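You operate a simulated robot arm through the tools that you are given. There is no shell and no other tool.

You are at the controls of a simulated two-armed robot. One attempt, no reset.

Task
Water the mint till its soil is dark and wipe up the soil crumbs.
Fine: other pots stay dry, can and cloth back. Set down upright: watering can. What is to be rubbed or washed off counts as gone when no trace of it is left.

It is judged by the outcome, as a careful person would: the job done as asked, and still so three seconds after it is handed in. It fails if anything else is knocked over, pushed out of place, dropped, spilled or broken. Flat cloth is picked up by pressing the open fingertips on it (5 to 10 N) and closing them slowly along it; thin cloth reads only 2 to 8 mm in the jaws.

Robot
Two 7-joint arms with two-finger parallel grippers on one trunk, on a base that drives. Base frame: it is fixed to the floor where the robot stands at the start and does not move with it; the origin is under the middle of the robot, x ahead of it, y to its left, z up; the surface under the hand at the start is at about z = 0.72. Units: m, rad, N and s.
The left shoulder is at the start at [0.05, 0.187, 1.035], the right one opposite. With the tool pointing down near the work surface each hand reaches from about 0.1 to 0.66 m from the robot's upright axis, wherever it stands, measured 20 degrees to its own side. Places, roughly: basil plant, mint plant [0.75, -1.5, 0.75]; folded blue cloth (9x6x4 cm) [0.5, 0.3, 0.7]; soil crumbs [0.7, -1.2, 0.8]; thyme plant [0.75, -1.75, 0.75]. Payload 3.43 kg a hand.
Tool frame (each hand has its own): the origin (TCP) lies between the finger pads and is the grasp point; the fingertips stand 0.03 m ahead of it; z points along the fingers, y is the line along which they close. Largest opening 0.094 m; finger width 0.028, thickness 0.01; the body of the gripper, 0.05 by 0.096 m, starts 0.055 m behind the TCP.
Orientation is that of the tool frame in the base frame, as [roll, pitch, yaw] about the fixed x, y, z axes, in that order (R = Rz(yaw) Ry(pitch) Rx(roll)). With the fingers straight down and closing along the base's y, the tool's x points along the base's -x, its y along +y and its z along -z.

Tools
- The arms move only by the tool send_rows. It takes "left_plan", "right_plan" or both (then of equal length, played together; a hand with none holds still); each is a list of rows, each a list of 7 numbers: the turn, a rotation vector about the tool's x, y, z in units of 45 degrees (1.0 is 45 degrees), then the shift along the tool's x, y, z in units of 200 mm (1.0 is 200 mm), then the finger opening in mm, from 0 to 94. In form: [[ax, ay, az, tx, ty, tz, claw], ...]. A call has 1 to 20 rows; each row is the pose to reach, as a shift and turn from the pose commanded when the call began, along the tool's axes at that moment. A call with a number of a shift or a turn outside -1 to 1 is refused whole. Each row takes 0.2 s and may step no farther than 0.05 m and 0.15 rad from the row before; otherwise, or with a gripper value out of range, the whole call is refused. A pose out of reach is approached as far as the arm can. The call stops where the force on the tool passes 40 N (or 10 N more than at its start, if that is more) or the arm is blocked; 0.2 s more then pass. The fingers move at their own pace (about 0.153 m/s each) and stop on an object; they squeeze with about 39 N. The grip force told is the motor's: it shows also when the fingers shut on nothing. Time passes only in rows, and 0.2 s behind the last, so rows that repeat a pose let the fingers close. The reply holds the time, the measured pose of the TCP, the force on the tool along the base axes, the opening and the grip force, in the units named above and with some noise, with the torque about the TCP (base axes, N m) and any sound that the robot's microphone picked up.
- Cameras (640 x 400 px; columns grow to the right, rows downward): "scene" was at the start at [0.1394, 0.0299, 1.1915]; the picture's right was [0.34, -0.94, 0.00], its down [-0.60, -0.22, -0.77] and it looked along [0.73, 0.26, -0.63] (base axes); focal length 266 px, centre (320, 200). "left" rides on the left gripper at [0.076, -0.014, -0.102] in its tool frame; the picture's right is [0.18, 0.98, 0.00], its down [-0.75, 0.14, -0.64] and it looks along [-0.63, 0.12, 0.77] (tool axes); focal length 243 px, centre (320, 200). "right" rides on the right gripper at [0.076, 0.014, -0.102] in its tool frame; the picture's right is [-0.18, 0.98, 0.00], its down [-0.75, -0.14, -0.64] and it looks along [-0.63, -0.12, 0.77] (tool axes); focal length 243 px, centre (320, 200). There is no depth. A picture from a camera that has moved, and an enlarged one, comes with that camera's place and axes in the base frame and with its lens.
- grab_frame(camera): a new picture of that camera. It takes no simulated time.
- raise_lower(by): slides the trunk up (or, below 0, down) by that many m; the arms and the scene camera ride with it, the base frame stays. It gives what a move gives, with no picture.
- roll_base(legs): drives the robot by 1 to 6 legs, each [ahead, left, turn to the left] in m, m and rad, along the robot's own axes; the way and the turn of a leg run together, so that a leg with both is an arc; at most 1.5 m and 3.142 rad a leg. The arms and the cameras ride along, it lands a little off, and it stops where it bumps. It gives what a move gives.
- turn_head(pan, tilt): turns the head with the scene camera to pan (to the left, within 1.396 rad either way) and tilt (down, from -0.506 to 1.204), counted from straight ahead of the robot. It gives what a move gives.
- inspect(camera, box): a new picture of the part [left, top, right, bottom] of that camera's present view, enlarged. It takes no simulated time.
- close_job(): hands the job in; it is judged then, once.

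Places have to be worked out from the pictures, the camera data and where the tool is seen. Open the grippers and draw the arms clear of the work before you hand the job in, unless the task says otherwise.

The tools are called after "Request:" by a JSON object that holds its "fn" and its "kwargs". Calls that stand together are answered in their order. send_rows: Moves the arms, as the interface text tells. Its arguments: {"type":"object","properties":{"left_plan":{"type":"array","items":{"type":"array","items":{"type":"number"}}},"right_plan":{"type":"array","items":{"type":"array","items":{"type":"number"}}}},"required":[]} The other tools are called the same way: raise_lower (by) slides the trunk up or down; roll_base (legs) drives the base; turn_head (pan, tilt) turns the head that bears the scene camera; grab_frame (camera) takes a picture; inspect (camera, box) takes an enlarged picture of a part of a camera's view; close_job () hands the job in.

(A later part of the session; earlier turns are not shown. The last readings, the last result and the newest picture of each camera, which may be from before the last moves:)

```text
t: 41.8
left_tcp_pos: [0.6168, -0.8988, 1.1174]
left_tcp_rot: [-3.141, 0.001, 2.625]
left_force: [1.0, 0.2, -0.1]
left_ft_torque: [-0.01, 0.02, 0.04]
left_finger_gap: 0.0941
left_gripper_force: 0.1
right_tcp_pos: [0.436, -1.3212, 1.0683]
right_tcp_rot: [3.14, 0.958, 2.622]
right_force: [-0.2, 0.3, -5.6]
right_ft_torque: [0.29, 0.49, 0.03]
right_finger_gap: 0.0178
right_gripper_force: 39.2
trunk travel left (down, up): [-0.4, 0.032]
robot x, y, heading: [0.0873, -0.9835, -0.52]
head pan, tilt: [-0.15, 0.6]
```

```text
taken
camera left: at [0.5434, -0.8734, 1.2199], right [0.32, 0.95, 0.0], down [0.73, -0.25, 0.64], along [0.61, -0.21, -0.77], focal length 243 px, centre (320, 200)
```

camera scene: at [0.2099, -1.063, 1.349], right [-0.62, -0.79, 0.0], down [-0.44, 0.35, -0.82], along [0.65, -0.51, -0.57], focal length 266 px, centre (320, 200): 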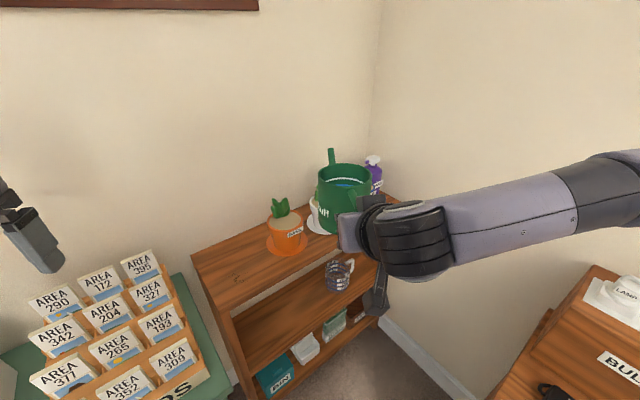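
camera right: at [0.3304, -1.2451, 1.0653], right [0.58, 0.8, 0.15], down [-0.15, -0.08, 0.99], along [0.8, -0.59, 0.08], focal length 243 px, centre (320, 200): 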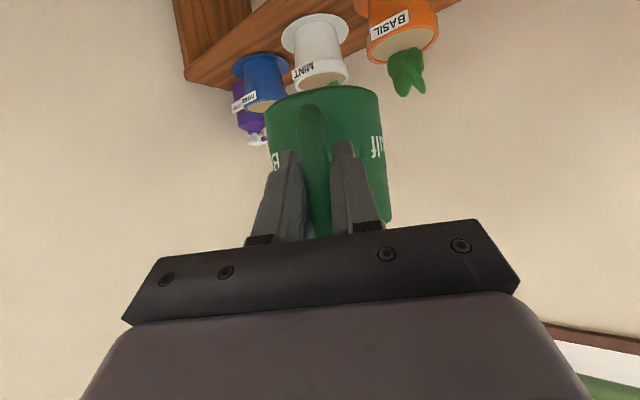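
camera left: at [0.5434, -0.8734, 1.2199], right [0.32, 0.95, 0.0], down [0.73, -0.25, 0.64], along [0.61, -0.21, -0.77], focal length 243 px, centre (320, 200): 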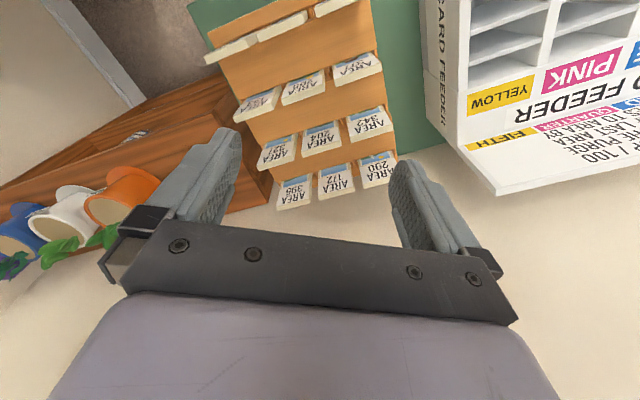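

I'm at the station, with pots in view of all three cameras. I zoom in on each for precise triangulation.

Request:
{"fn": "inspect", "kwargs": {"camera": "scene", "box": [220, 130, 400, 250]}}

Request:
{"fn": "inspect", "kwargs": {"camera": "left", "box": [0, 130, 200, 290]}}

Request:
{"fn": "inspect", "kwargs": {"camera": "right", "box": [220, 0, 440, 160]}}

```text
3.33 times, centred on (310, 190) of scene
camera zoom: at [0.2099, -1.063, 1.349], right [-0.62, -0.79, 0.0], down [-0.44, 0.35, -0.82], along [0.65, -0.51, -0.57], focal length 885 px, centre (353, 233)
```

zoom: 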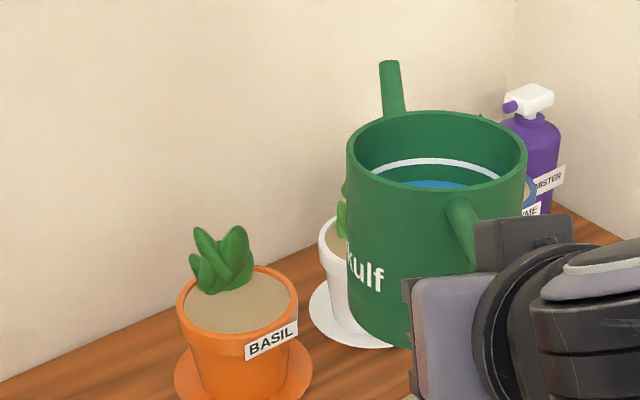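

```text
2.50 times, centred on (100, 210) of left
camera zoom: at [0.5434, -0.8734, 1.2199], right [0.32, 0.95, 0.0], down [0.73, -0.25, 0.64], along [0.61, -0.21, -0.77], focal length 606 px, centre (870, 175)
```

zoom: 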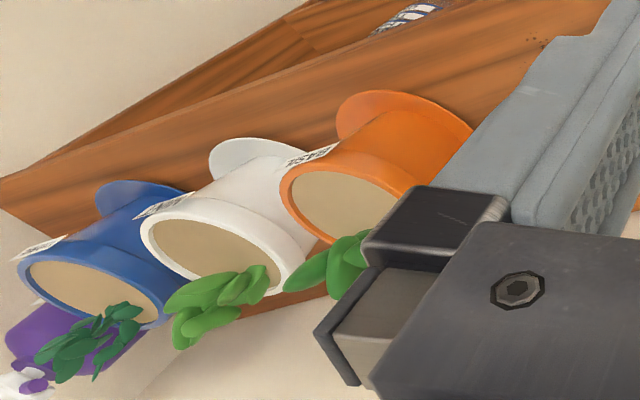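

```text
2.50 times, centred on (330, 80) of right
camera zoom: at [0.3304, -1.2451, 1.0653], right [0.58, 0.8, 0.15], down [-0.15, -0.08, 0.99], along [0.8, -0.59, 0.08], focal length 606 px, centre (295, 500)
```

zoom: 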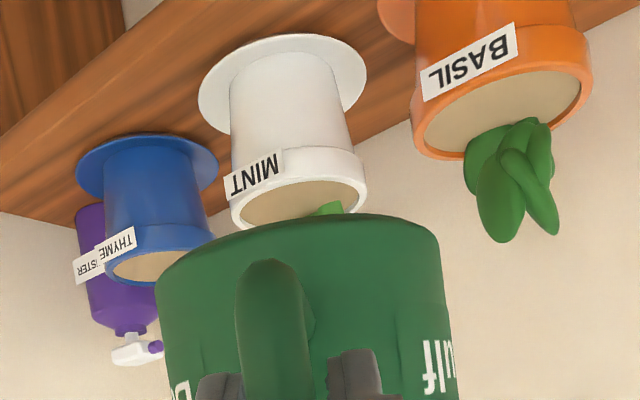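

The pots triangulate well: mint centre (0.712, -1.486) with rim z≈0.88, basil (0.704, -1.337) and thyme (0.708, -1.627). The spout tip is now near (0.627, -1.425, 1.11), pointing at the mint. I move it forward to just short of the pot centre at z≈1.03, with a mild 10° tilt that should not pour yet.

Request:
{"fn": "send_rows", "kwargs": {"right_plan": [[0, 0.055, 0, 0.011, -0.013, 0.104, 0], [0, 0.111, 0, 0.022, -0.025, 0.208, 0], [0, 0.166, 0, 0.033, -0.038, 0.312, 0], [0, 0.222, 0, 0.0445, -0.05, 0.4157, 0], [0, 0.222, 0, 0.0445, -0.05, 0.4157, 0]]}}

Request:
{"fn": "inspect", "kwargs": {"camera": "scene", "box": [220, 130, 400, 250]}}

Request:
{"fn": "inspect", "kwargs": {"camera": "left", "box": [0, 130, 200, 290]}}

Request:
{"fn": "inspect", "kwargs": {"camera": "right", "box": [200, 0, 440, 200]}}

```text
t: 43.0
left_tcp_pos: [0.6173, -0.8975, 1.1169]
left_tcp_rot: [-3.14, 0.0, 2.626]
left_force: [0.1, 0.5, 1.1]
left_ft_torque: [0.02, -0.01, 0.01]
left_finger_gap: 0.0942
left_gripper_force: 0.1
right_tcp_pos: [0.4856, -1.3622, 1.0126]
right_tcp_rot: [3.14, 0.784, 2.625]
right_force: [0.3, -0.3, -5.7]
right_ft_torque: [0.25, 0.45, 0.01]
right_finger_gap: 0.0177
right_gripper_force: 38.9
trunk travel left (down, up): [-0.4, 0.032]
robot x, y, heading: [0.0881, -0.9833, -0.517]
head pan, tilt: [-0.15, 0.6]
```

```text
3.33 times, centred on (310, 190) of scene
camera zoom: at [0.2098, -1.0628, 1.349], right [-0.62, -0.79, 0.0], down [-0.44, 0.35, -0.82], along [0.65, -0.51, -0.57], focal length 885 px, centre (353, 233)
```

zoom: 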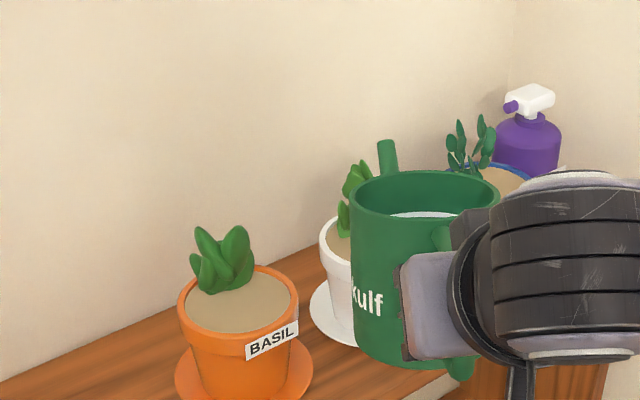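

```text
2.50 times, centred on (100, 210) of left
camera zoom: at [0.5433, -0.8733, 1.2199], right [0.32, 0.95, 0.0], down [0.73, -0.25, 0.64], along [0.61, -0.21, -0.77], focal length 606 px, centre (870, 175)
```

zoom: 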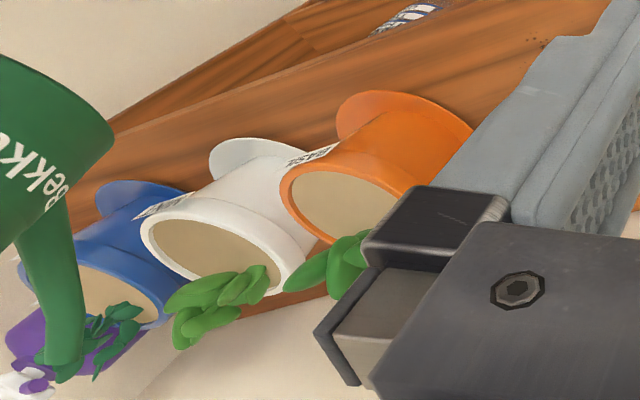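

```text
2.00 times, centred on (320, 100) of right
camera zoom: at [0.3813, -1.2869, 1.0321], right [0.6, 0.79, 0.13], down [0.0, -0.16, 0.99], along [0.8, -0.59, -0.1], focal length 485 px, centre (320, 400)
```

zoom: 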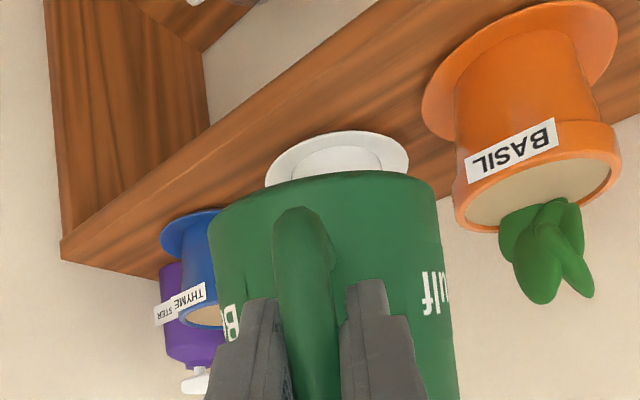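

The side view shows the tip is further forward and lower than I thought, at about (0.705, -1.492, 0.99). That makes it about 0.255 m ahead of the grip and right above the mint. I zoom in to check the tip and whether anything is flowing.

Request:
{"fn": "inspect", "kwargs": {"camera": "left", "box": [0, 140, 130, 300]}}

Request:
{"fn": "inspect", "kwargs": {"camera": "scene", "box": [300, 160, 370, 240]}}

```text
2.50 times, centred on (65, 220) of left
camera zoom: at [0.5433, -0.8733, 1.2199], right [0.32, 0.95, 0.0], down [0.73, -0.25, 0.64], along [0.61, -0.21, -0.77], focal length 606 px, centre (958, 150)
```

zoom: 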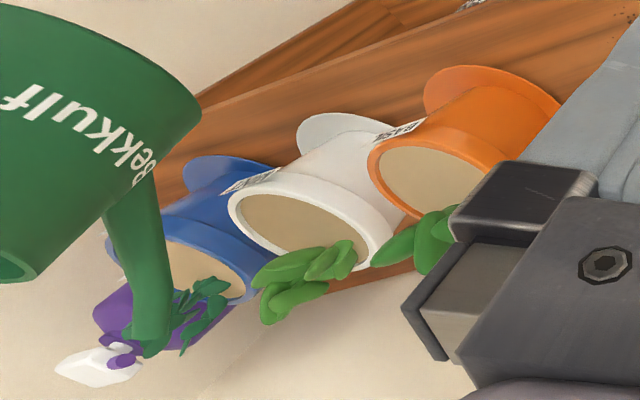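

```text
5.00 times, centred on (335, 200) of scene
camera zoom: at [0.2098, -1.0628, 1.349], right [-0.62, -0.79, 0.0], down [-0.44, 0.35, -0.82], along [0.65, -0.51, -0.57], focal length 1327 px, centre (245, 200)
```

zoom: 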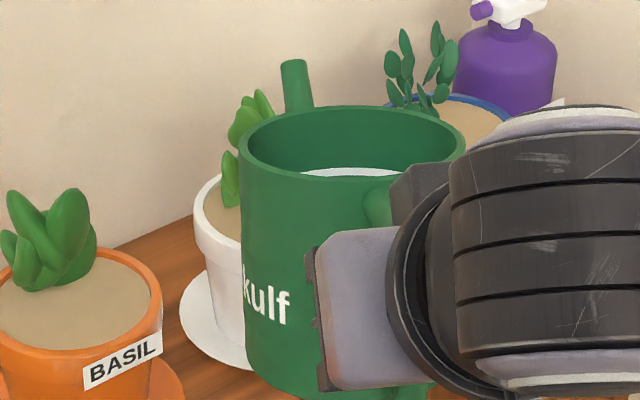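

No flow is visible yet at 10°. I lower the tip to z≈0.93 and pull it back 3 cm so the stream falls on the open front soil.

Request:
{"fn": "send_rows", "kwargs": {"right_plan": [[0, 0, 0, 0.104, 0.013, 0.038, 0], [0, 0, 0, 0.207, 0.027, 0.075, 0], [0, 0, 0, 0.311, 0.04, 0.113, 0], [0, 0, 0, 0.311, 0.04, 0.113, 0]]}}

Request:
{"fn": "inspect", "kwargs": {"camera": "left", "box": [0, 100, 160, 300]}}

Request:
{"fn": "inspect", "kwargs": {"camera": "scene", "box": [280, 150, 390, 250]}}

```text
t: 44.0
left_tcp_pos: [0.6174, -0.8976, 1.1166]
left_tcp_rot: [3.141, 0.0, 2.625]
left_force: [0.9, 0.1, -0.3]
left_ft_torque: [-0.03, -0.03, 0.02]
left_finger_gap: 0.0941
left_gripper_force: 0.1
right_tcp_pos: [0.4637, -1.3418, 0.9516]
right_tcp_rot: [3.139, 0.783, 2.623]
right_force: [0.3, 0.2, -5.6]
right_ft_torque: [0.26, 0.47, 0.02]
right_finger_gap: 0.0181
right_gripper_force: 39.3
trunk travel left (down, up): [-0.4, 0.032]
robot x, y, heading: [0.0893, -0.9795, -0.52]
head pan, tilt: [-0.15, 0.6]
```

```text
2.00 times, centred on (80, 200) of left
camera zoom: at [0.5434, -0.8734, 1.2199], right [0.32, 0.95, 0.0], down [0.73, -0.25, 0.64], along [0.61, -0.21, -0.77], focal length 485 px, centre (800, 200)
```

zoom: 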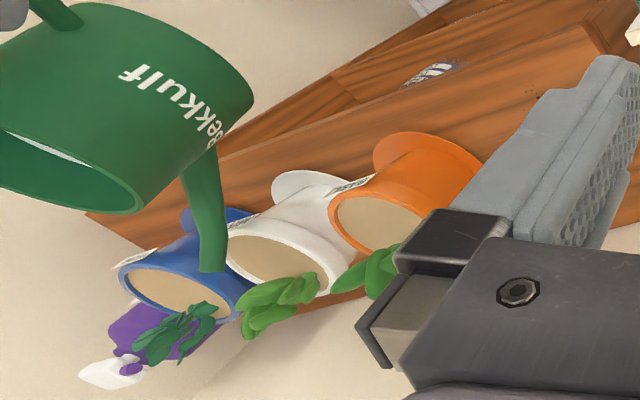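

```text
4.00 times, centred on (335, 200) of scene
camera zoom: at [0.2099, -1.0629, 1.349], right [-0.62, -0.79, 0.0], down [-0.44, 0.35, -0.82], along [0.65, -0.51, -0.57], focal length 1062 px, centre (260, 200)
```

zoom: 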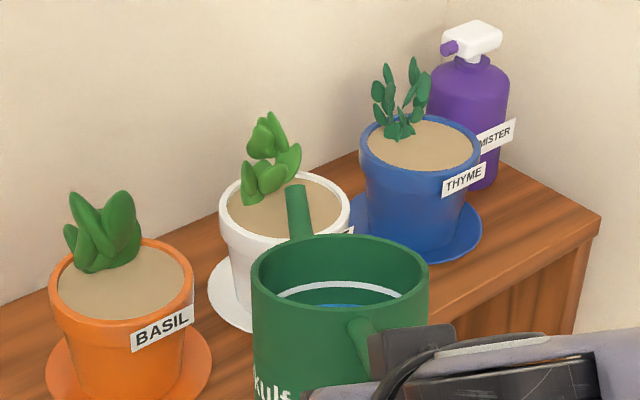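

The tip is at about (0.678, -1.467, 0.93) and mint's centre at (0.711, -1.484). I now tilt to 20° pivoting about the tip, nudging it 1.7 cm forward and slightly lower.

Request:
{"fn": "send_rows", "kwargs": {"right_plan": [[0, 0.055, 0, -0.05, 0.003, -0.006, 0], [0, 0.111, 0, -0.1, 0.005, -0.0125, 0], [0, 0.166, 0, -0.15, 0.008, -0.019, 0], [0, 0.222, 0, -0.2005, 0.01, -0.025, 0], [0, 0.222, 0, -0.2005, 0.01, -0.025, 0]]}}

Request:
{"fn": "inspect", "kwargs": {"camera": "left", "box": [0, 100, 160, 300]}}

Request:
{"fn": "inspect", "kwargs": {"camera": "scene", "box": [280, 150, 390, 250]}}

```text
t: 45.2
left_tcp_pos: [0.6177, -0.8976, 1.1196]
left_tcp_rot: [-3.141, -0.001, 2.626]
left_force: [-0.2, -1.0, 0.0]
left_ft_torque: [0.01, -0.01, 0.01]
left_finger_gap: 0.094
left_gripper_force: 0.0
right_tcp_pos: [0.487, -1.3503, 0.9838]
right_tcp_rot: [-3.141, 0.609, 2.625]
right_force: [0.1, 0.8, -5.3]
right_ft_torque: [0.21, 0.36, -0.03]
right_finger_gap: 0.018
right_gripper_force: 38.2
trunk travel left (down, up): [-0.4, 0.032]
robot x, y, heading: [0.0912, -0.9792, -0.518]
head pan, tilt: [-0.15, 0.6]
```

```text
2.00 times, centred on (80, 200) of left
camera zoom: at [0.5433, -0.8734, 1.2199], right [0.32, 0.95, 0.0], down [0.73, -0.25, 0.64], along [0.61, -0.21, -0.77], focal length 485 px, centre (800, 200)
```

zoom: 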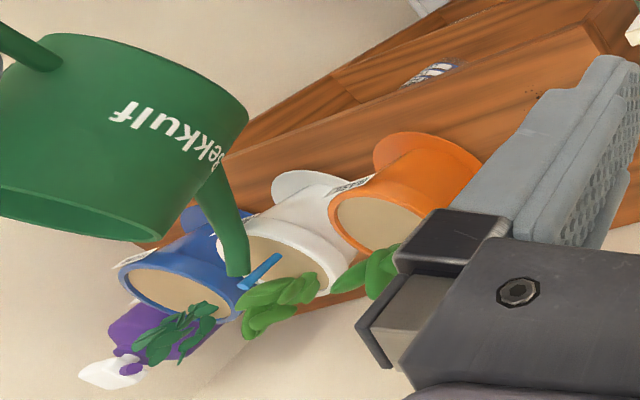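

```text
4.00 times, centred on (335, 200) of scene
camera zoom: at [0.2099, -1.0629, 1.349], right [-0.62, -0.79, 0.0], down [-0.44, 0.35, -0.82], along [0.65, -0.51, -0.57], focal length 1062 px, centre (260, 200)
```

zoom: 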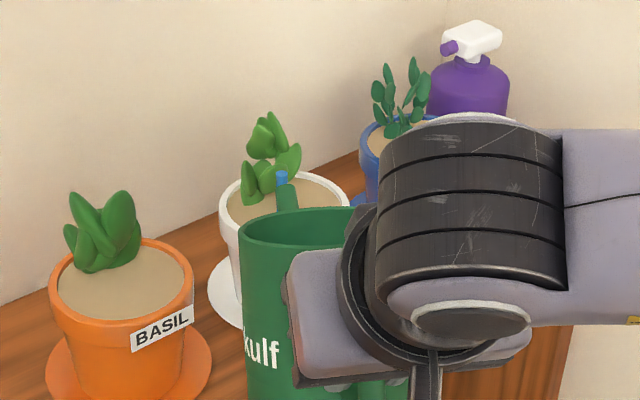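

Water is flowing: the blue stream leaves the spout and lands near the middle of the mint's soil. I hold this pose a second and watch.

Request:
{"fn": "send_rows", "kwargs": {"right_plan": [[0, 0, 0, 0, 0, 0, 0], [0, 0, 0, 0, 0, 0, 0], [0, 0, 0, 0, 0, 0, 0], [0, 0, 0, 0, 0, 0, 0]]}}

Request:
{"fn": "inspect", "kwargs": {"camera": "left", "box": [0, 130, 140, 280]}}

Request:
{"fn": "inspect", "kwargs": {"camera": "scene", "box": [280, 150, 390, 250]}}

```text
t: 46.2
left_tcp_pos: [0.6158, -0.8976, 1.1174]
left_tcp_rot: [3.141, 0.001, 2.627]
left_force: [0.4, 0.1, -0.2]
left_ft_torque: [-0.01, 0.01, 0.01]
left_finger_gap: 0.0938
left_gripper_force: 0.1
right_tcp_pos: [0.4862, -1.3499, 0.9826]
right_tcp_rot: [3.141, 0.609, 2.624]
right_force: [0.6, 0.2, -3.5]
right_ft_torque: [0.18, 0.3, 0.01]
right_finger_gap: 0.0181
right_gripper_force: 39.5
trunk travel left (down, up): [-0.4, 0.032]
robot x, y, heading: [0.0904, -0.9768, -0.52]
head pan, tilt: [-0.15, 0.6]
```

```text
2.67 times, centred on (70, 205) of left
camera zoom: at [0.5433, -0.8733, 1.2199], right [0.32, 0.95, 0.0], down [0.73, -0.25, 0.64], along [0.61, -0.21, -0.77], focal length 647 px, centre (987, 187)
```

zoom: 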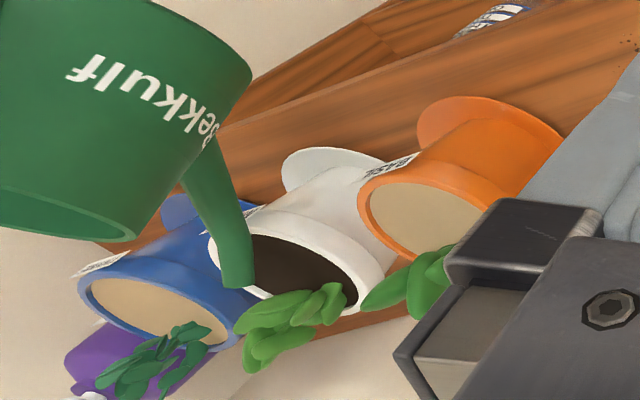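

```text
4.00 times, centred on (335, 200) of scene
camera zoom: at [0.2099, -1.0628, 1.349], right [-0.62, -0.79, 0.0], down [-0.44, 0.35, -0.82], along [0.65, -0.51, -0.57], focal length 1062 px, centre (260, 200)
```

zoom: 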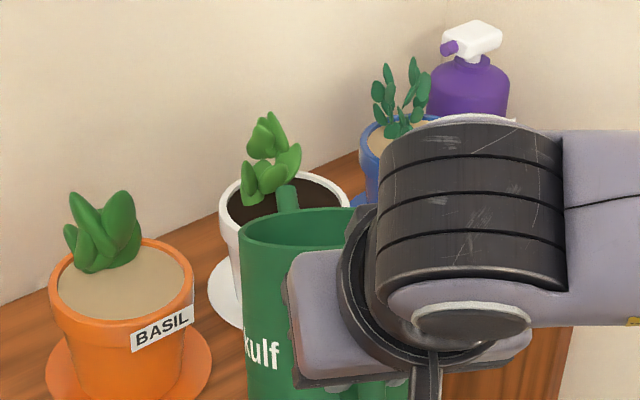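

The mint's soil is now fully dark, the flow has stopped, and basil and thyme are still pale and dry. I tilt the can back upright, keeping the tip over the pot and raising it slightly.

Request:
{"fn": "send_rows", "kwargs": {"right_plan": [[0, -0.111, 0, 0.043, 0, 0.044, 0], [0, -0.222, 0, 0.086, 0, 0.088, 0], [0, -0.333, 0, 0.129, 0, 0.132, 0], [0, -0.444, 0, 0.172, 0, 0.176, 0], [0, -0.444, 0, 0.172, 0, 0.176, 0]]}}

Request:
{"fn": "inspect", "kwargs": {"camera": "left", "box": [0, 100, 160, 300]}}

Request:
{"fn": "inspect", "kwargs": {"camera": "scene", "box": [280, 150, 390, 250]}}

```text
t: 47.4
left_tcp_pos: [0.6175, -0.8974, 1.117]
left_tcp_rot: [3.141, 0.0, 2.626]
left_force: [0.0, -1.1, -1.1]
left_ft_torque: [0.02, 0.0, 0.03]
left_finger_gap: 0.0941
left_gripper_force: 0.1
right_tcp_pos: [0.4791, -1.3454, 0.9364]
right_tcp_rot: [3.141, 0.96, 2.623]
right_force: [0.7, -0.6, -5.5]
right_ft_torque: [0.22, 0.38, 0.02]
right_finger_gap: 0.0179
right_gripper_force: 39.0
trunk travel left (down, up): [-0.4, 0.032]
robot x, y, heading: [0.0862, -0.9807, -0.514]
head pan, tilt: [-0.15, 0.6]
```

```text
2.00 times, centred on (80, 200) of left
camera zoom: at [0.5433, -0.8733, 1.2199], right [0.32, 0.95, 0.0], down [0.73, -0.25, 0.64], along [0.61, -0.21, -0.77], focal length 485 px, centre (800, 200)
```

zoom: 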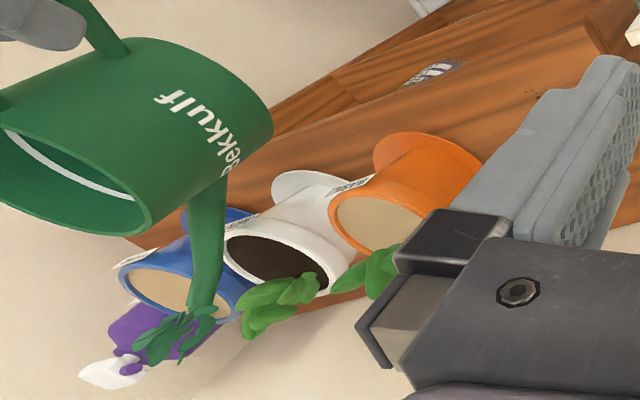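

```text
4.00 times, centred on (335, 200) of scene
camera zoom: at [0.2098, -1.0629, 1.349], right [-0.62, -0.79, 0.0], down [-0.44, 0.35, -0.82], along [0.65, -0.51, -0.57], focal length 1062 px, centre (260, 200)
```

zoom: 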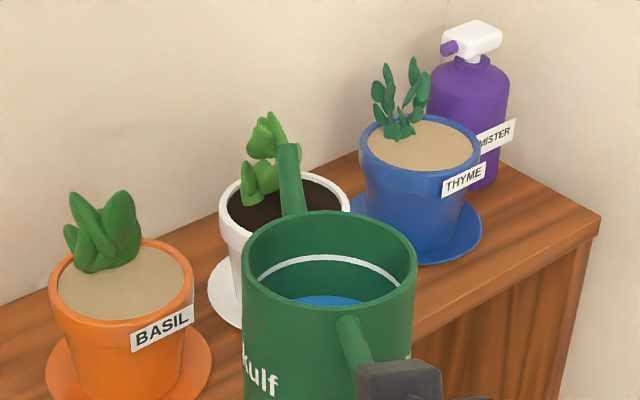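

The can is upright and the other pots are dry. I lift it straight up and back, clear of the pots.

Request:
{"fn": "send_rows", "kwargs": {"right_plan": [[0, 0, 0, -0.133, 0, -0.093, 0], [0, 0, 0, -0.266, 0, -0.186, 0], [0, 0, 0, -0.4, 0, -0.28, 0], [0, 0, 0, -0.532, 0, -0.373, 0], [0, 0, 0, -0.436, 0, -0.51, 0], [0, 0, 0, -0.34, 0, -0.646, 0], [0, 0, 0, -0.245, 0, -0.783, 0], [0, 0, 0, -0.245, 0, -0.783, 0]]}}

Request:
{"fn": "grab_frame", "kwargs": {"camera": "scene"}}

Request:
{"fn": "inspect", "kwargs": {"camera": "scene", "box": [180, 200, 320, 320]}}

Request:
{"fn": "inspect", "kwargs": {"camera": "left", "box": [0, 60, 260, 260]}}

```text
t: 49.2
left_tcp_pos: [0.6172, -0.8978, 1.1167]
left_tcp_rot: [-3.141, -0.001, 2.626]
left_force: [-1.4, -0.3, 0.3]
left_ft_torque: [0.02, 0.03, -0.03]
left_finger_gap: 0.0941
left_gripper_force: 0.1
right_tcp_pos: [0.394, -1.2978, 1.0685]
right_tcp_rot: [-3.141, 0.958, 2.623]
right_force: [0.4, 0.2, -3.5]
right_ft_torque: [0.23, 0.38, 0.03]
right_finger_gap: 0.0179
right_gripper_force: 38.7
trunk travel left (down, up): [-0.4, 0.032]
robot x, y, heading: [0.0912, -0.9778, -0.516]
head pan, tilt: [-0.15, 0.6]
```

```text
taken
camera scene: at [0.21, -1.0629, 1.3489], right [-0.62, -0.79, 0.0], down [-0.44, 0.35, -0.82], along [0.65, -0.51, -0.57], focal length 266 px, centre (320, 200)
```

scene: 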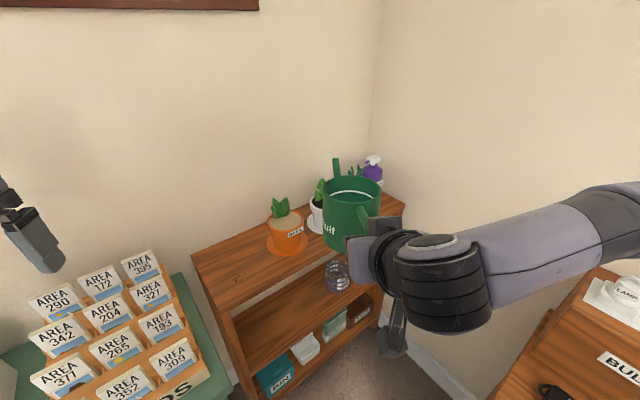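

```text
3.33 times, centred on (250, 260) of scene
camera zoom: at [0.21, -1.0629, 1.3489], right [-0.62, -0.79, 0.0], down [-0.44, 0.35, -0.82], along [0.65, -0.51, -0.57], focal length 885 px, centre (553, 0)
```

zoom: 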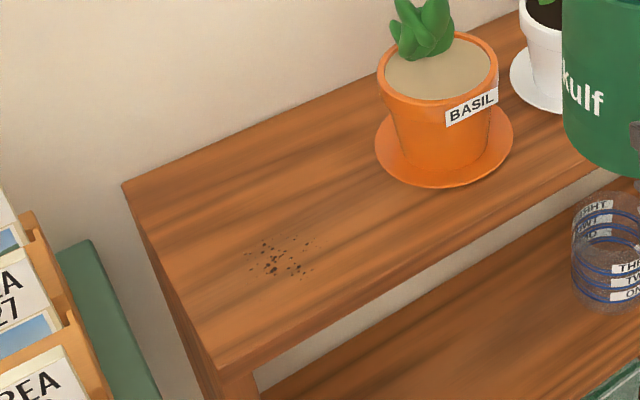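

```text
2.00 times, centred on (130, 160) of left
camera zoom: at [0.5434, -0.8734, 1.2199], right [0.32, 0.95, 0.0], down [0.73, -0.25, 0.64], along [0.61, -0.21, -0.77], focal length 485 px, centre (700, 280)
```

zoom: 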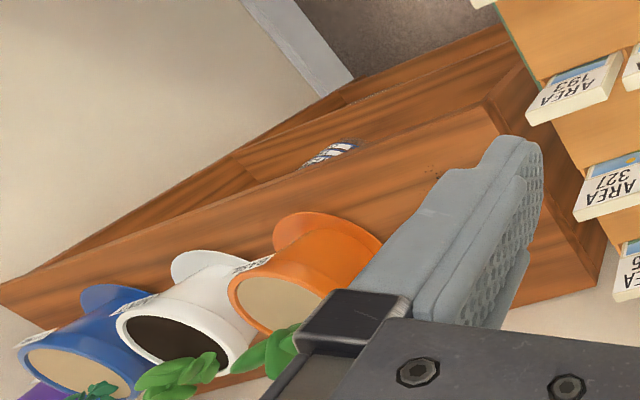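

The crumbs lie around (0.685, -1.174) on the cabinet top, about 6×4 cm across. The shelf spans x 0.62–0.83 and its left end is at y≈-1.10. Now I take the can back along the same route.

Request:
{"fn": "roll_base", "kwargs": {"legs": [[-0.33, 0.0, 0.52], [-0.3, 0.0, 0.0], [0.0, 1.0, 0.0]]}}

Request:
{"fn": "turn_head", "kwargs": {"pan": 0.1, "tilt": 0.6}}

Request:
{"fn": "grab_frame", "kwargs": {"camera": "scene"}}

```text
t: 61.7
left_tcp_pos: [-0.1289, 0.43, 1.1169]
left_tcp_rot: [-3.141, -0.001, -3.132]
left_force: [-0.7, 0.0, 0.3]
left_ft_torque: [0.01, 0.04, 0.0]
left_finger_gap: 0.094
left_gripper_force: 0.0
right_tcp_pos: [-0.122, -0.0285, 1.0664]
right_tcp_rot: [-3.141, 0.958, -3.133]
right_force: [0.0, -0.8, -4.7]
right_ft_torque: [0.01, 0.47, -0.02]
right_finger_gap: 0.0181
right_gripper_force: 38.9
trunk travel left (down, up): [-0.4, 0.032]
robot x, y, heading: [-0.5447, 0.092, 0.014]
head pan, tilt: [-0.15, 0.6]
```

```text
t: 62.5
left_tcp_pos: [-0.1284, 0.4284, 1.1167]
left_tcp_rot: [-3.141, 0.001, -3.129]
left_force: [-0.5, 0.1, 0.2]
left_ft_torque: [-0.01, -0.02, 0.02]
left_finger_gap: 0.094
left_gripper_force: 0.0
right_tcp_pos: [-0.1214, -0.0298, 1.0668]
right_tcp_rot: [-3.142, 0.957, -3.133]
right_force: [-0.4, 0.9, -3.6]
right_ft_torque: [0.0, 0.47, -0.02]
right_finger_gap: 0.018
right_gripper_force: 38.4
trunk travel left (down, up): [-0.4, 0.032]
robot x, y, heading: [-0.5429, 0.0914, 0.008]
head pan, tilt: [0.099, 0.6]
```

```text
taken
camera scene: at [-0.3976, 0.1036, 1.349], right [0.11, -0.99, 0.0], down [-0.56, -0.06, -0.82], along [0.82, 0.09, -0.57], focal length 266 px, centre (320, 200)
```

scene: 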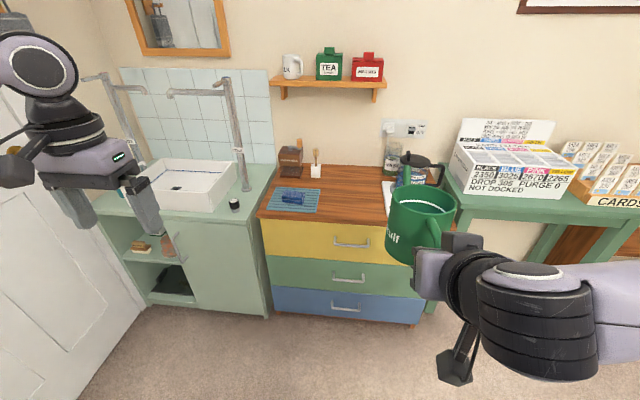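

At (-0.54, 0.09), the counter spot for the can is free. I drive forward to the earlier grasp stance.

Request:
{"fn": "roll_base", "kwargs": {"legs": [[0.342, 0.022, -0.01]]}}

Request:
{"fn": "turn_head", "kwargs": {"pan": 0.1, "tilt": 0.75}}

Request:
{"fn": "grab_frame", "kwargs": {"camera": "scene"}}

```text
t: 64.7
left_tcp_pos: [0.2189, 0.4493, 1.1167]
left_tcp_rot: [3.14, 0.0, -3.141]
left_force: [0.0, -0.1, 1.2]
left_ft_torque: [0.01, 0.01, -0.01]
left_finger_gap: 0.0939
left_gripper_force: 0.1
right_tcp_pos: [0.2233, -0.0102, 1.0672]
right_tcp_rot: [3.141, 0.956, 3.14]
right_force: [0.1, -0.3, -4.3]
right_ft_torque: [-0.01, 0.45, -0.02]
right_finger_gap: 0.0179
right_gripper_force: 38.8
trunk travel left (down, up): [-0.4, 0.032]
robot x, y, heading: [-0.2001, 0.1144, -0.005]
head pan, tilt: [0.099, 0.6]
```

```text
t: 65.4
left_tcp_pos: [0.2201, 0.4492, 1.1178]
left_tcp_rot: [-3.142, -0.001, -3.141]
left_force: [0.2, 0.0, 0.1]
left_ft_torque: [0.05, 0.01, -0.01]
left_finger_gap: 0.0939
left_gripper_force: 0.0
right_tcp_pos: [0.222, -0.0102, 1.0664]
right_tcp_rot: [-3.139, 0.959, -3.141]
right_force: [-0.7, 0.3, -4.3]
right_ft_torque: [0.01, 0.46, 0.0]
right_finger_gap: 0.0177
right_gripper_force: 39.0
trunk travel left (down, up): [-0.4, 0.032]
robot x, y, heading: [-0.1956, 0.1202, 0.001]
head pan, tilt: [0.099, 0.75]
```

```text
taken
camera scene: at [-0.0579, 0.1257, 1.3362], right [0.1, -0.99, 0.0], down [-0.68, -0.07, -0.73], along [0.73, 0.07, -0.68], focal length 266 px, centre (320, 200)
```

scene: 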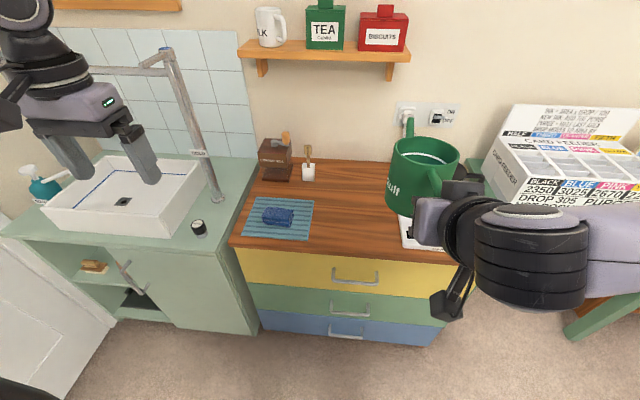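

I lower the trunk back to its original height, keeping the can level, with the can's path well left of the jug.

Request:
{"fn": "raise_lower", "kwargs": {"by": -0.15}}

Request:
{"fn": "send_rows", "kwargs": {"right_plan": [[0, 0, 0, 0, 0.1, 0, 0], [0, 0, 0, 0, 0.2, 0, 0], [0, 0, 0, 0, 0.3, 0, 0], [0, 0, 0, 0, 0.405, 0, 0], [0, 0, 0, 0, 0.405, 0, 0]]}}

```text
t: 67.2
left_tcp_pos: [0.2186, 0.4486, 0.9667]
left_tcp_rot: [3.141, -0.001, -3.141]
left_force: [-0.3, -0.1, 0.8]
left_ft_torque: [0.01, -0.02, 0.02]
left_finger_gap: 0.0939
left_gripper_force: 0.1
right_tcp_pos: [0.2229, -0.009, 0.9172]
right_tcp_rot: [-3.14, 0.958, 3.14]
right_force: [-0.6, 0.6, -4.8]
right_ft_torque: [-0.01, 0.44, -0.03]
right_finger_gap: 0.0181
right_gripper_force: 38.4
trunk travel left (down, up): [-0.25, 0.182]
robot x, y, heading: [-0.2001, 0.1196, 0.001]
head pan, tilt: [0.099, 0.75]
```

```text
t: 68.4
left_tcp_pos: [0.2194, 0.4478, 0.9673]
left_tcp_rot: [-3.141, 0.0, -3.14]
left_force: [-0.4, 0.0, -0.5]
left_ft_torque: [-0.01, 0.01, -0.02]
left_finger_gap: 0.094
left_gripper_force: 0.0
right_tcp_pos: [0.2212, 0.0713, 0.9176]
right_tcp_rot: [-3.14, 0.957, 3.14]
right_force: [0.5, 0.2, -5.0]
right_ft_torque: [-0.05, 0.46, 0.02]
right_finger_gap: 0.0179
right_gripper_force: 38.6
trunk travel left (down, up): [-0.25, 0.182]
robot x, y, heading: [-0.1985, 0.1185, -0.001]
head pan, tilt: [0.099, 0.75]
```

Now forward 0.217 m at constant height to above the can's original spot.

Request:
{"fn": "send_rows", "kwargs": {"right_plan": [[0, 0, 0, -0.089, 0, 0.127, 0], [0, 0, 0, -0.178, 0, 0.254, 0], [0, 0, 0, -0.267, 0, 0.381, 0], [0, 0, 0, -0.356, 0, 0.508, 0], [0, 0, 0, -0.445, 0, 0.635, 0], [0, 0, 0, -0.533, 0, 0.762, 0], [0, 0, 0, -0.622, 0, 0.889, 0], [0, 0, 0, -0.622, 0, 0.889, 0]]}}

Request:
{"fn": "grab_frame", "kwargs": {"camera": "scene"}}

Request:
{"fn": "grab_frame", "kwargs": {"camera": "right"}}

```text
t: 70.2
left_tcp_pos: [0.2194, 0.4478, 0.9678]
left_tcp_rot: [-3.14, 0.0, 3.141]
left_force: [0.0, 0.6, 0.4]
left_ft_torque: [-0.01, 0.02, 0.05]
left_finger_gap: 0.0941
left_gripper_force: 0.0
right_tcp_pos: [0.4388, 0.0701, 0.9173]
right_tcp_rot: [-3.141, 0.958, 3.142]
right_force: [0.9, -0.1, -4.8]
right_ft_torque: [-0.02, 0.45, 0.05]
right_finger_gap: 0.0178
right_gripper_force: 39.2
trunk travel left (down, up): [-0.25, 0.182]
robot x, y, heading: [-0.1973, 0.1151, -0.005]
head pan, tilt: [0.099, 0.75]
```

```text
taken
camera scene: at [-0.0578, 0.1258, 1.1861], right [0.1, -0.99, 0.0], down [-0.68, -0.07, -0.73], along [0.73, 0.07, -0.68], focal length 266 px, centre (320, 200)
```

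scene: 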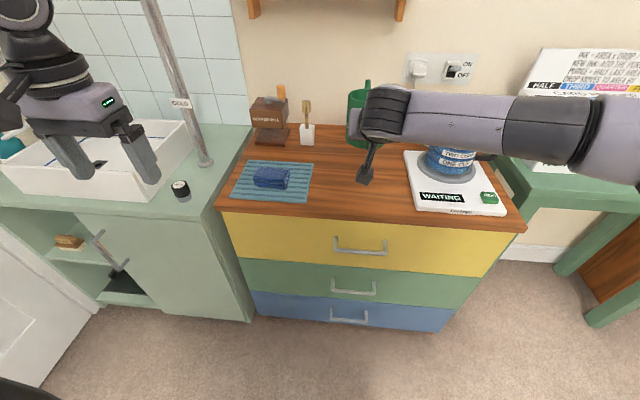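

```text
taken
camera right: at [0.3104, 0.0844, 0.9149], right [0.11, 0.98, 0.15], down [-0.09, -0.14, 0.99], along [0.99, -0.12, 0.07], focal length 243 px, centre (320, 200)
```

right: 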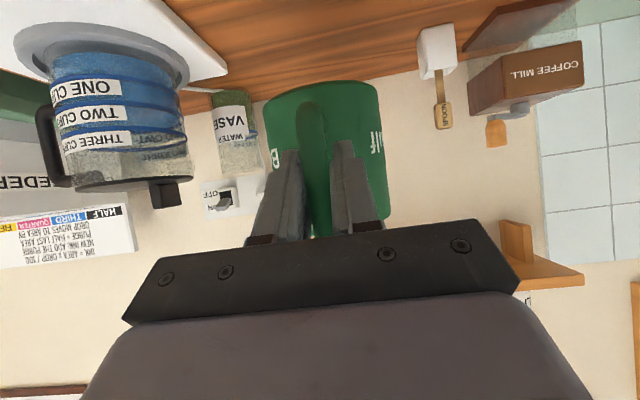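

Directly above the original spot, I lower to about 1.3 cm above the counter.

Request:
{"fn": "send_rows", "kwargs": {"right_plan": [[0, 0, 0, 0.12, 0.002, 0.084, 0], [0, 0, 0, 0.24, 0.004, 0.168, 0], [0, 0, 0, 0.36, 0.006, 0.252, 0], [0, 0, 0, 0.44, 0.008, 0.308, 0], [0, 0, 0, 0.479, 0.008, 0.3355, 0], [0, 0, 0, 0.479, 0.008, 0.3355, 0]]}}

Request:
{"fn": "inspect", "kwargs": {"camera": "right", "box": [220, 60, 420, 260]}}

```text
t: 71.6
left_tcp_pos: [0.2191, 0.4484, 0.9677]
left_tcp_rot: [-3.142, -0.001, -3.141]
left_force: [-0.4, 0.1, 0.9]
left_ft_torque: [-0.05, 0.01, 0.0]
left_finger_gap: 0.0937
left_gripper_force: 0.0
right_tcp_pos: [0.4382, 0.0718, 0.8023]
right_tcp_rot: [3.141, 0.96, 3.14]
right_force: [-0.1, -0.7, -2.2]
right_ft_torque: [-0.03, 0.12, -0.03]
right_finger_gap: 0.0181
right_gripper_force: 39.0
trunk travel left (down, up): [-0.25, 0.182]
robot x, y, heading: [-0.1962, 0.115, -0.005]
head pan, tilt: [0.099, 0.75]
```

```text
2.00 times, centred on (320, 160) of right
camera zoom: at [0.3108, 0.0862, 0.7984], right [0.11, 0.98, 0.15], down [-0.09, -0.14, 0.99], along [0.99, -0.12, 0.08], focal length 485 px, centre (320, 280)
```

zoom: 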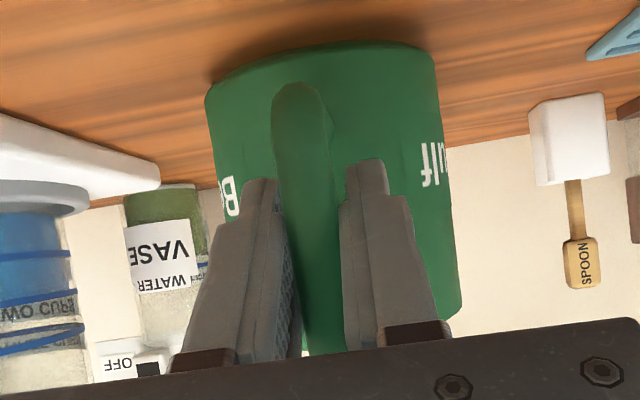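

The force has dropped to 2.2 N already at z=0.802, so an edge of the can seems to be touching. I check its tilt.

Request:
{"fn": "inspect", "kwargs": {"camera": "scene", "box": [300, 90, 460, 220]}}

Request:
{"fn": "inspect", "kwargs": {"camera": "left", "box": [0, 0, 200, 160]}}

```text
3.08 times, centred on (380, 155) of scene
camera zoom: at [-0.058, 0.1258, 1.1862], right [0.1, -0.99, 0.0], down [-0.68, -0.07, -0.73], along [0.73, 0.07, -0.68], focal length 817 px, centre (135, 338)
```

zoom: 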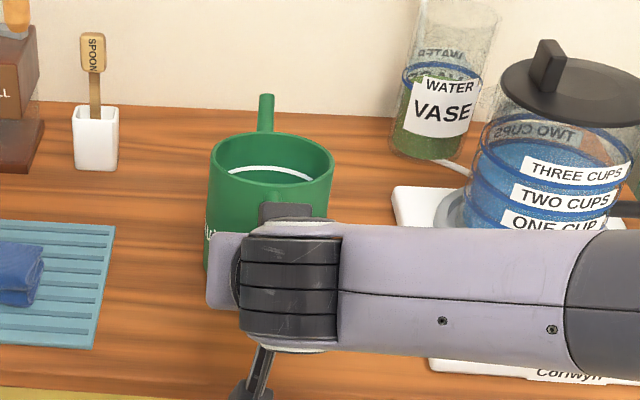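

```text
2.50 times, centred on (100, 80) of left
camera zoom: at [0.1427, 0.4342, 1.07], right [-0.18, 0.98, 0.0], down [0.75, 0.14, 0.64], along [0.63, 0.12, -0.77], focal length 606 px, centre (870, 500)
```

zoom: 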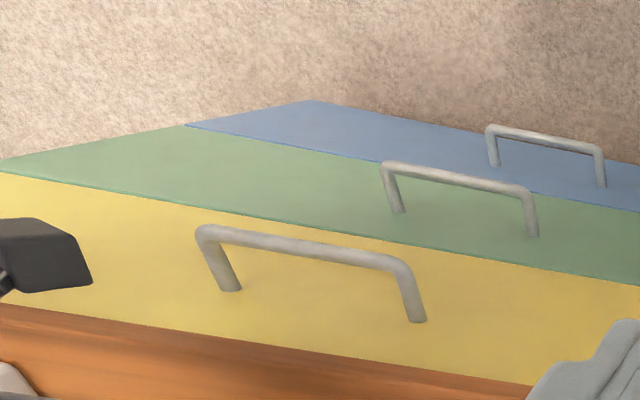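

The can has pitched about 7° spout-down in the grip. I rotate the hand back 7.5° to level it, then lower gently until the base seats flat.

Request:
{"fn": "send_rows", "kwargs": {"right_plan": [[0, -0.056, 0, -0.01, 0, -0.007, 0], [0, -0.111, 0, -0.01, 0, -0.007, 0], [0, -0.167, 0, -0.01, 0, -0.007, 0], [0, -0.167, 0, -0.01, 0, -0.007, 0]]}}

Request:
{"fn": "inspect", "kwargs": {"camera": "scene", "box": [300, 90, 460, 220]}}

Request:
{"fn": "inspect", "kwargs": {"camera": "right", "box": [220, 60, 420, 260]}}

```text
t: 72.6
left_tcp_pos: [0.2201, 0.4485, 0.9677]
left_tcp_rot: [3.14, -0.002, -3.141]
left_force: [0.5, -0.2, 0.0]
left_ft_torque: [0.0, -0.01, -0.01]
left_finger_gap: 0.094
left_gripper_force: 0.1
right_tcp_pos: [0.439, 0.0727, 0.8024]
right_tcp_rot: [3.141, 1.09, 3.139]
right_force: [1.1, -0.3, -4.7]
right_ft_torque: [0.01, 0.46, 0.0]
right_finger_gap: 0.0179
right_gripper_force: 39.0
trunk travel left (down, up): [-0.25, 0.182]
robot x, y, heading: [-0.2034, 0.1213, 0.001]
head pan, tilt: [0.099, 0.75]
```

```text
3.08 times, centred on (380, 155) of scene
camera zoom: at [-0.0578, 0.1258, 1.1861], right [0.1, -0.99, 0.0], down [-0.68, -0.07, -0.73], along [0.73, 0.07, -0.68], focal length 817 px, centre (135, 338)
```

zoom: 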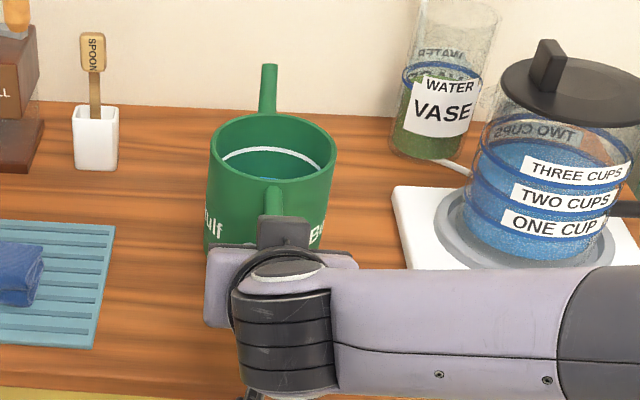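

```text
2.00 times, centred on (320, 160) of right
camera zoom: at [0.3117, 0.087, 0.7827], right [0.09, 0.98, 0.16], down [-0.22, -0.14, 0.97], along [0.97, -0.12, 0.2], focal length 485 px, centre (320, 280)
```

zoom: 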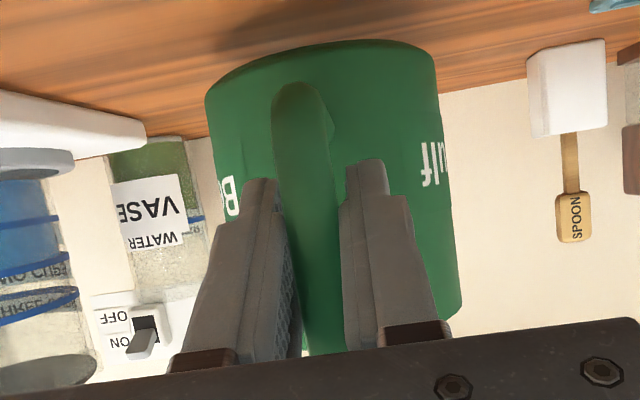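

The can is level again, matching the tip and rim positions I'd expect when upright. I lower it in small steps to contact.

Request:
{"fn": "send_rows", "kwargs": {"right_plan": [[0, 0, 0, 0.018, 0, 0.009, 0], [0, 0, 0, 0.035, 0, 0.018, 0], [0, 0, 0, 0.053, 0, 0.028, 0], [0, 0, 0, 0.062, 0, 0.032, 0], [0, 0, 0, 0.067, 0, 0.035, 0], [0, 0, 0, 0.067, 0, 0.035, 0]]}}

Request:
{"fn": "inspect", "kwargs": {"camera": "scene", "box": [300, 90, 460, 220]}}

```text
t: 74.0
left_tcp_pos: [0.2193, 0.4484, 0.9669]
left_tcp_rot: [3.141, 0.0, -3.141]
left_force: [-0.2, -0.3, -0.4]
left_ft_torque: [-0.02, 0.0, 0.01]
left_finger_gap: 0.094
left_gripper_force: 0.1
right_tcp_pos: [0.4386, 0.073, 0.7858]
right_tcp_rot: [3.141, 1.088, 3.14]
right_force: [0.2, 0.0, -4.5]
right_ft_torque: [-0.01, 0.45, -0.03]
right_finger_gap: 0.0179
right_gripper_force: 38.5
trunk travel left (down, up): [-0.25, 0.182]
robot x, y, heading: [-0.2033, 0.1143, -0.001]
head pan, tilt: [0.099, 0.75]
```

```text
3.08 times, centred on (380, 155) of scene
camera zoom: at [-0.0578, 0.1258, 1.1861], right [0.1, -0.99, 0.0], down [-0.68, -0.07, -0.73], along [0.73, 0.07, -0.68], focal length 817 px, centre (135, 338)
```

zoom: 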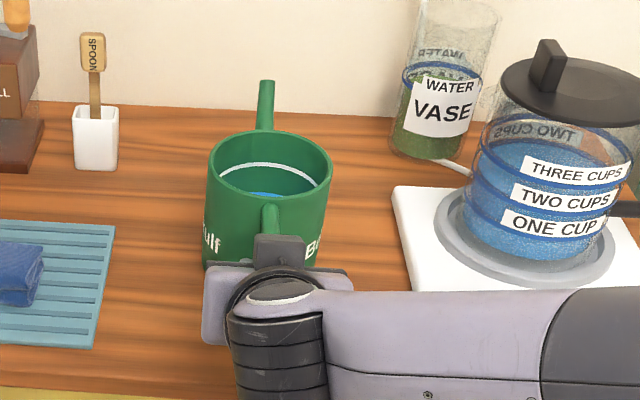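

No contact yet, so I continue down in 2 mm steps.

Request:
{"fn": "send_rows", "kwargs": {"right_plan": [[0, 0, 0, 0.009, 0, 0.0046, 0], [0, 0, 0, 0.018, 0, 0.0092, 0], [0, 0, 0, 0.027, 0, 0.0138, 0], [0, 0, 0, 0.0355, 0, 0.0185, 0]]}}

```text
t: 75.0
left_tcp_pos: [0.2174, 0.4489, 0.9702]
left_tcp_rot: [-3.141, 0.002, -3.141]
left_force: [-0.4, 0.1, -0.4]
left_ft_torque: [0.0, 0.01, -0.01]
left_finger_gap: 0.094
left_gripper_force: 0.1
right_tcp_pos: [0.4392, 0.0747, 0.785]
right_tcp_rot: [3.14, 1.101, 3.139]
right_force: [-9.2, -0.5, 24.2]
right_ft_torque: [-0.06, -0.44, -0.04]
right_finger_gap: 0.0179
right_gripper_force: 39.1
trunk travel left (down, up): [-0.25, 0.182]
robot x, y, heading: [-0.2007, 0.1181, 0.002]
head pan, tilt: [0.099, 0.75]
```

Contact is made (24 N upward at z≈0.785). I ease back up about 6 mm of command to unload it, then look before opening.

Request:
{"fn": "send_rows", "kwargs": {"right_plan": [[0, 0, 0, -0.014, 0, -0.007, 0], [0, 0, 0, -0.027, 0, -0.014, 0], [0, 0, 0, -0.027, 0, -0.014, 0]]}}

Request:
{"fn": "inspect", "kwargs": {"camera": "scene", "box": [300, 90, 460, 220]}}

Request:
{"fn": "inspect", "kwargs": {"camera": "right", "box": [220, 60, 420, 260]}}

```text
t: 75.8
left_tcp_pos: [0.2181, 0.4488, 0.9672]
left_tcp_rot: [3.141, 0.003, -3.139]
left_force: [0.1, -0.6, 0.0]
left_ft_torque: [0.0, 0.02, -0.02]
left_finger_gap: 0.0942
left_gripper_force: 0.0
right_tcp_pos: [0.4404, 0.0725, 0.7867]
right_tcp_rot: [-3.141, 1.091, -3.141]
right_force: [4.8, 2.9, 10.0]
right_ft_torque: [0.18, -0.62, 0.11]
right_finger_gap: 0.0178
right_gripper_force: 39.6
trunk travel left (down, up): [-0.25, 0.182]
robot x, y, heading: [-0.1996, 0.116, -0.001]
head pan, tilt: [0.099, 0.75]
```

```text
3.08 times, centred on (380, 155) of scene
camera zoom: at [-0.0589, 0.126, 1.1862], right [0.1, -0.99, 0.0], down [-0.68, -0.07, -0.73], along [0.73, 0.07, -0.68], focal length 817 px, centre (135, 338)
```

zoom: 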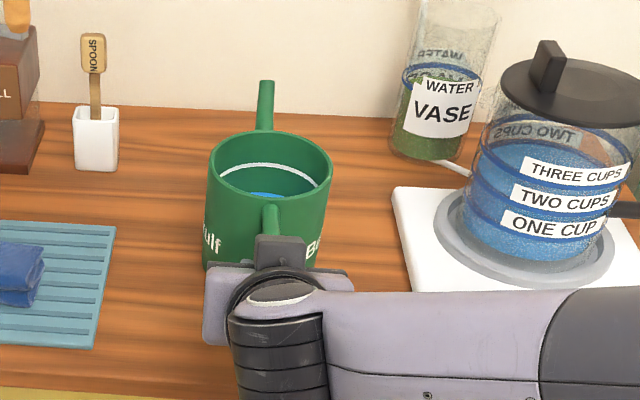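

```text
2.00 times, centred on (320, 160) of right
camera zoom: at [0.3122, 0.0872, 0.7666], right [0.09, 0.98, 0.16], down [-0.22, -0.14, 0.96], along [0.97, -0.12, 0.21], focal length 485 px, centre (320, 280)
```

zoom: 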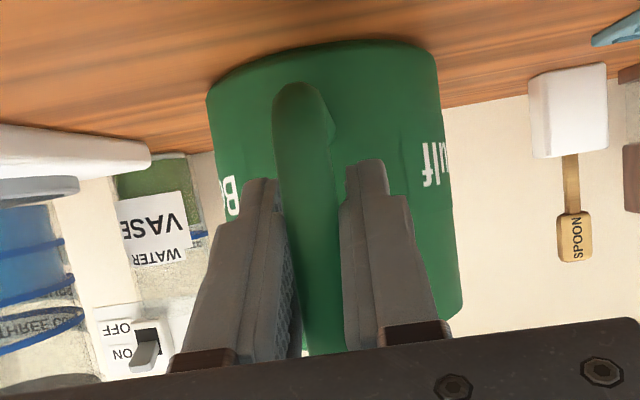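

The contact centre works out about 7 cm ahead of the grip, inside the base, so the can sits flat. I unload slightly more, then open the fingers gradually.

Request:
{"fn": "send_rows", "kwargs": {"right_plan": [[0, 0, 0, -0.007, 0, -0.0035, 0], [0, 0, 0, -0.009, 0, -0.0046, 0], [0, 0, 0, -0.009, 0, -0.0046, 14], [0, 0, 0, -0.009, 0, -0.0046, 20], [0, 0, 0, -0.009, 0, -0.0046, 28], [0, 0, 0, -0.009, 0, -0.0046, 40], [0, 0, 0, -0.009, 0, -0.0046, 56], [0, 0, 0, -0.009, 0, -0.0046, 60]]}}

Request:
{"fn": "inspect", "kwargs": {"camera": "scene", "box": [300, 90, 460, 220]}}

Request:
{"fn": "inspect", "kwargs": {"camera": "right", "box": [220, 60, 420, 260]}}

```text
t: 77.6
left_tcp_pos: [0.2189, 0.4486, 0.9673]
left_tcp_rot: [-3.141, 0.001, 3.141]
left_force: [-0.2, 0.1, 0.1]
left_ft_torque: [0.01, -0.03, 0.01]
left_finger_gap: 0.0938
left_gripper_force: 0.1
right_tcp_pos: [0.44, 0.0729, 0.7871]
right_tcp_rot: [3.141, 1.089, 3.139]
right_force: [-0.2, 1.2, 0.1]
right_ft_torque: [-0.02, 0.01, -0.02]
right_finger_gap: 0.0602
right_gripper_force: 0.0
trunk travel left (down, up): [-0.25, 0.182]
robot x, y, heading: [-0.2007, 0.115, -0.001]
head pan, tilt: [0.099, 0.75]
```

```text
3.08 times, centred on (380, 155) of scene
camera zoom: at [-0.0582, 0.1258, 1.1862], right [0.1, -0.99, 0.0], down [-0.68, -0.07, -0.73], along [0.73, 0.07, -0.68], focal length 817 px, centre (135, 338)
```

zoom: 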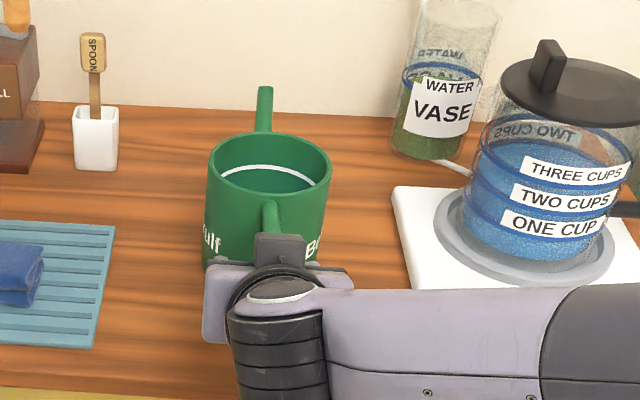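

```text
2.00 times, centred on (320, 160) of right
camera zoom: at [0.3126, 0.0874, 0.7679], right [0.09, 0.98, 0.16], down [-0.22, -0.14, 0.96], along [0.97, -0.12, 0.2], focal length 485 px, centre (320, 280)
```

zoom: 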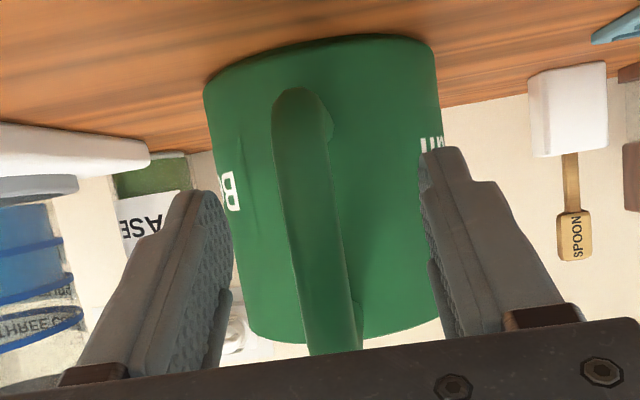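

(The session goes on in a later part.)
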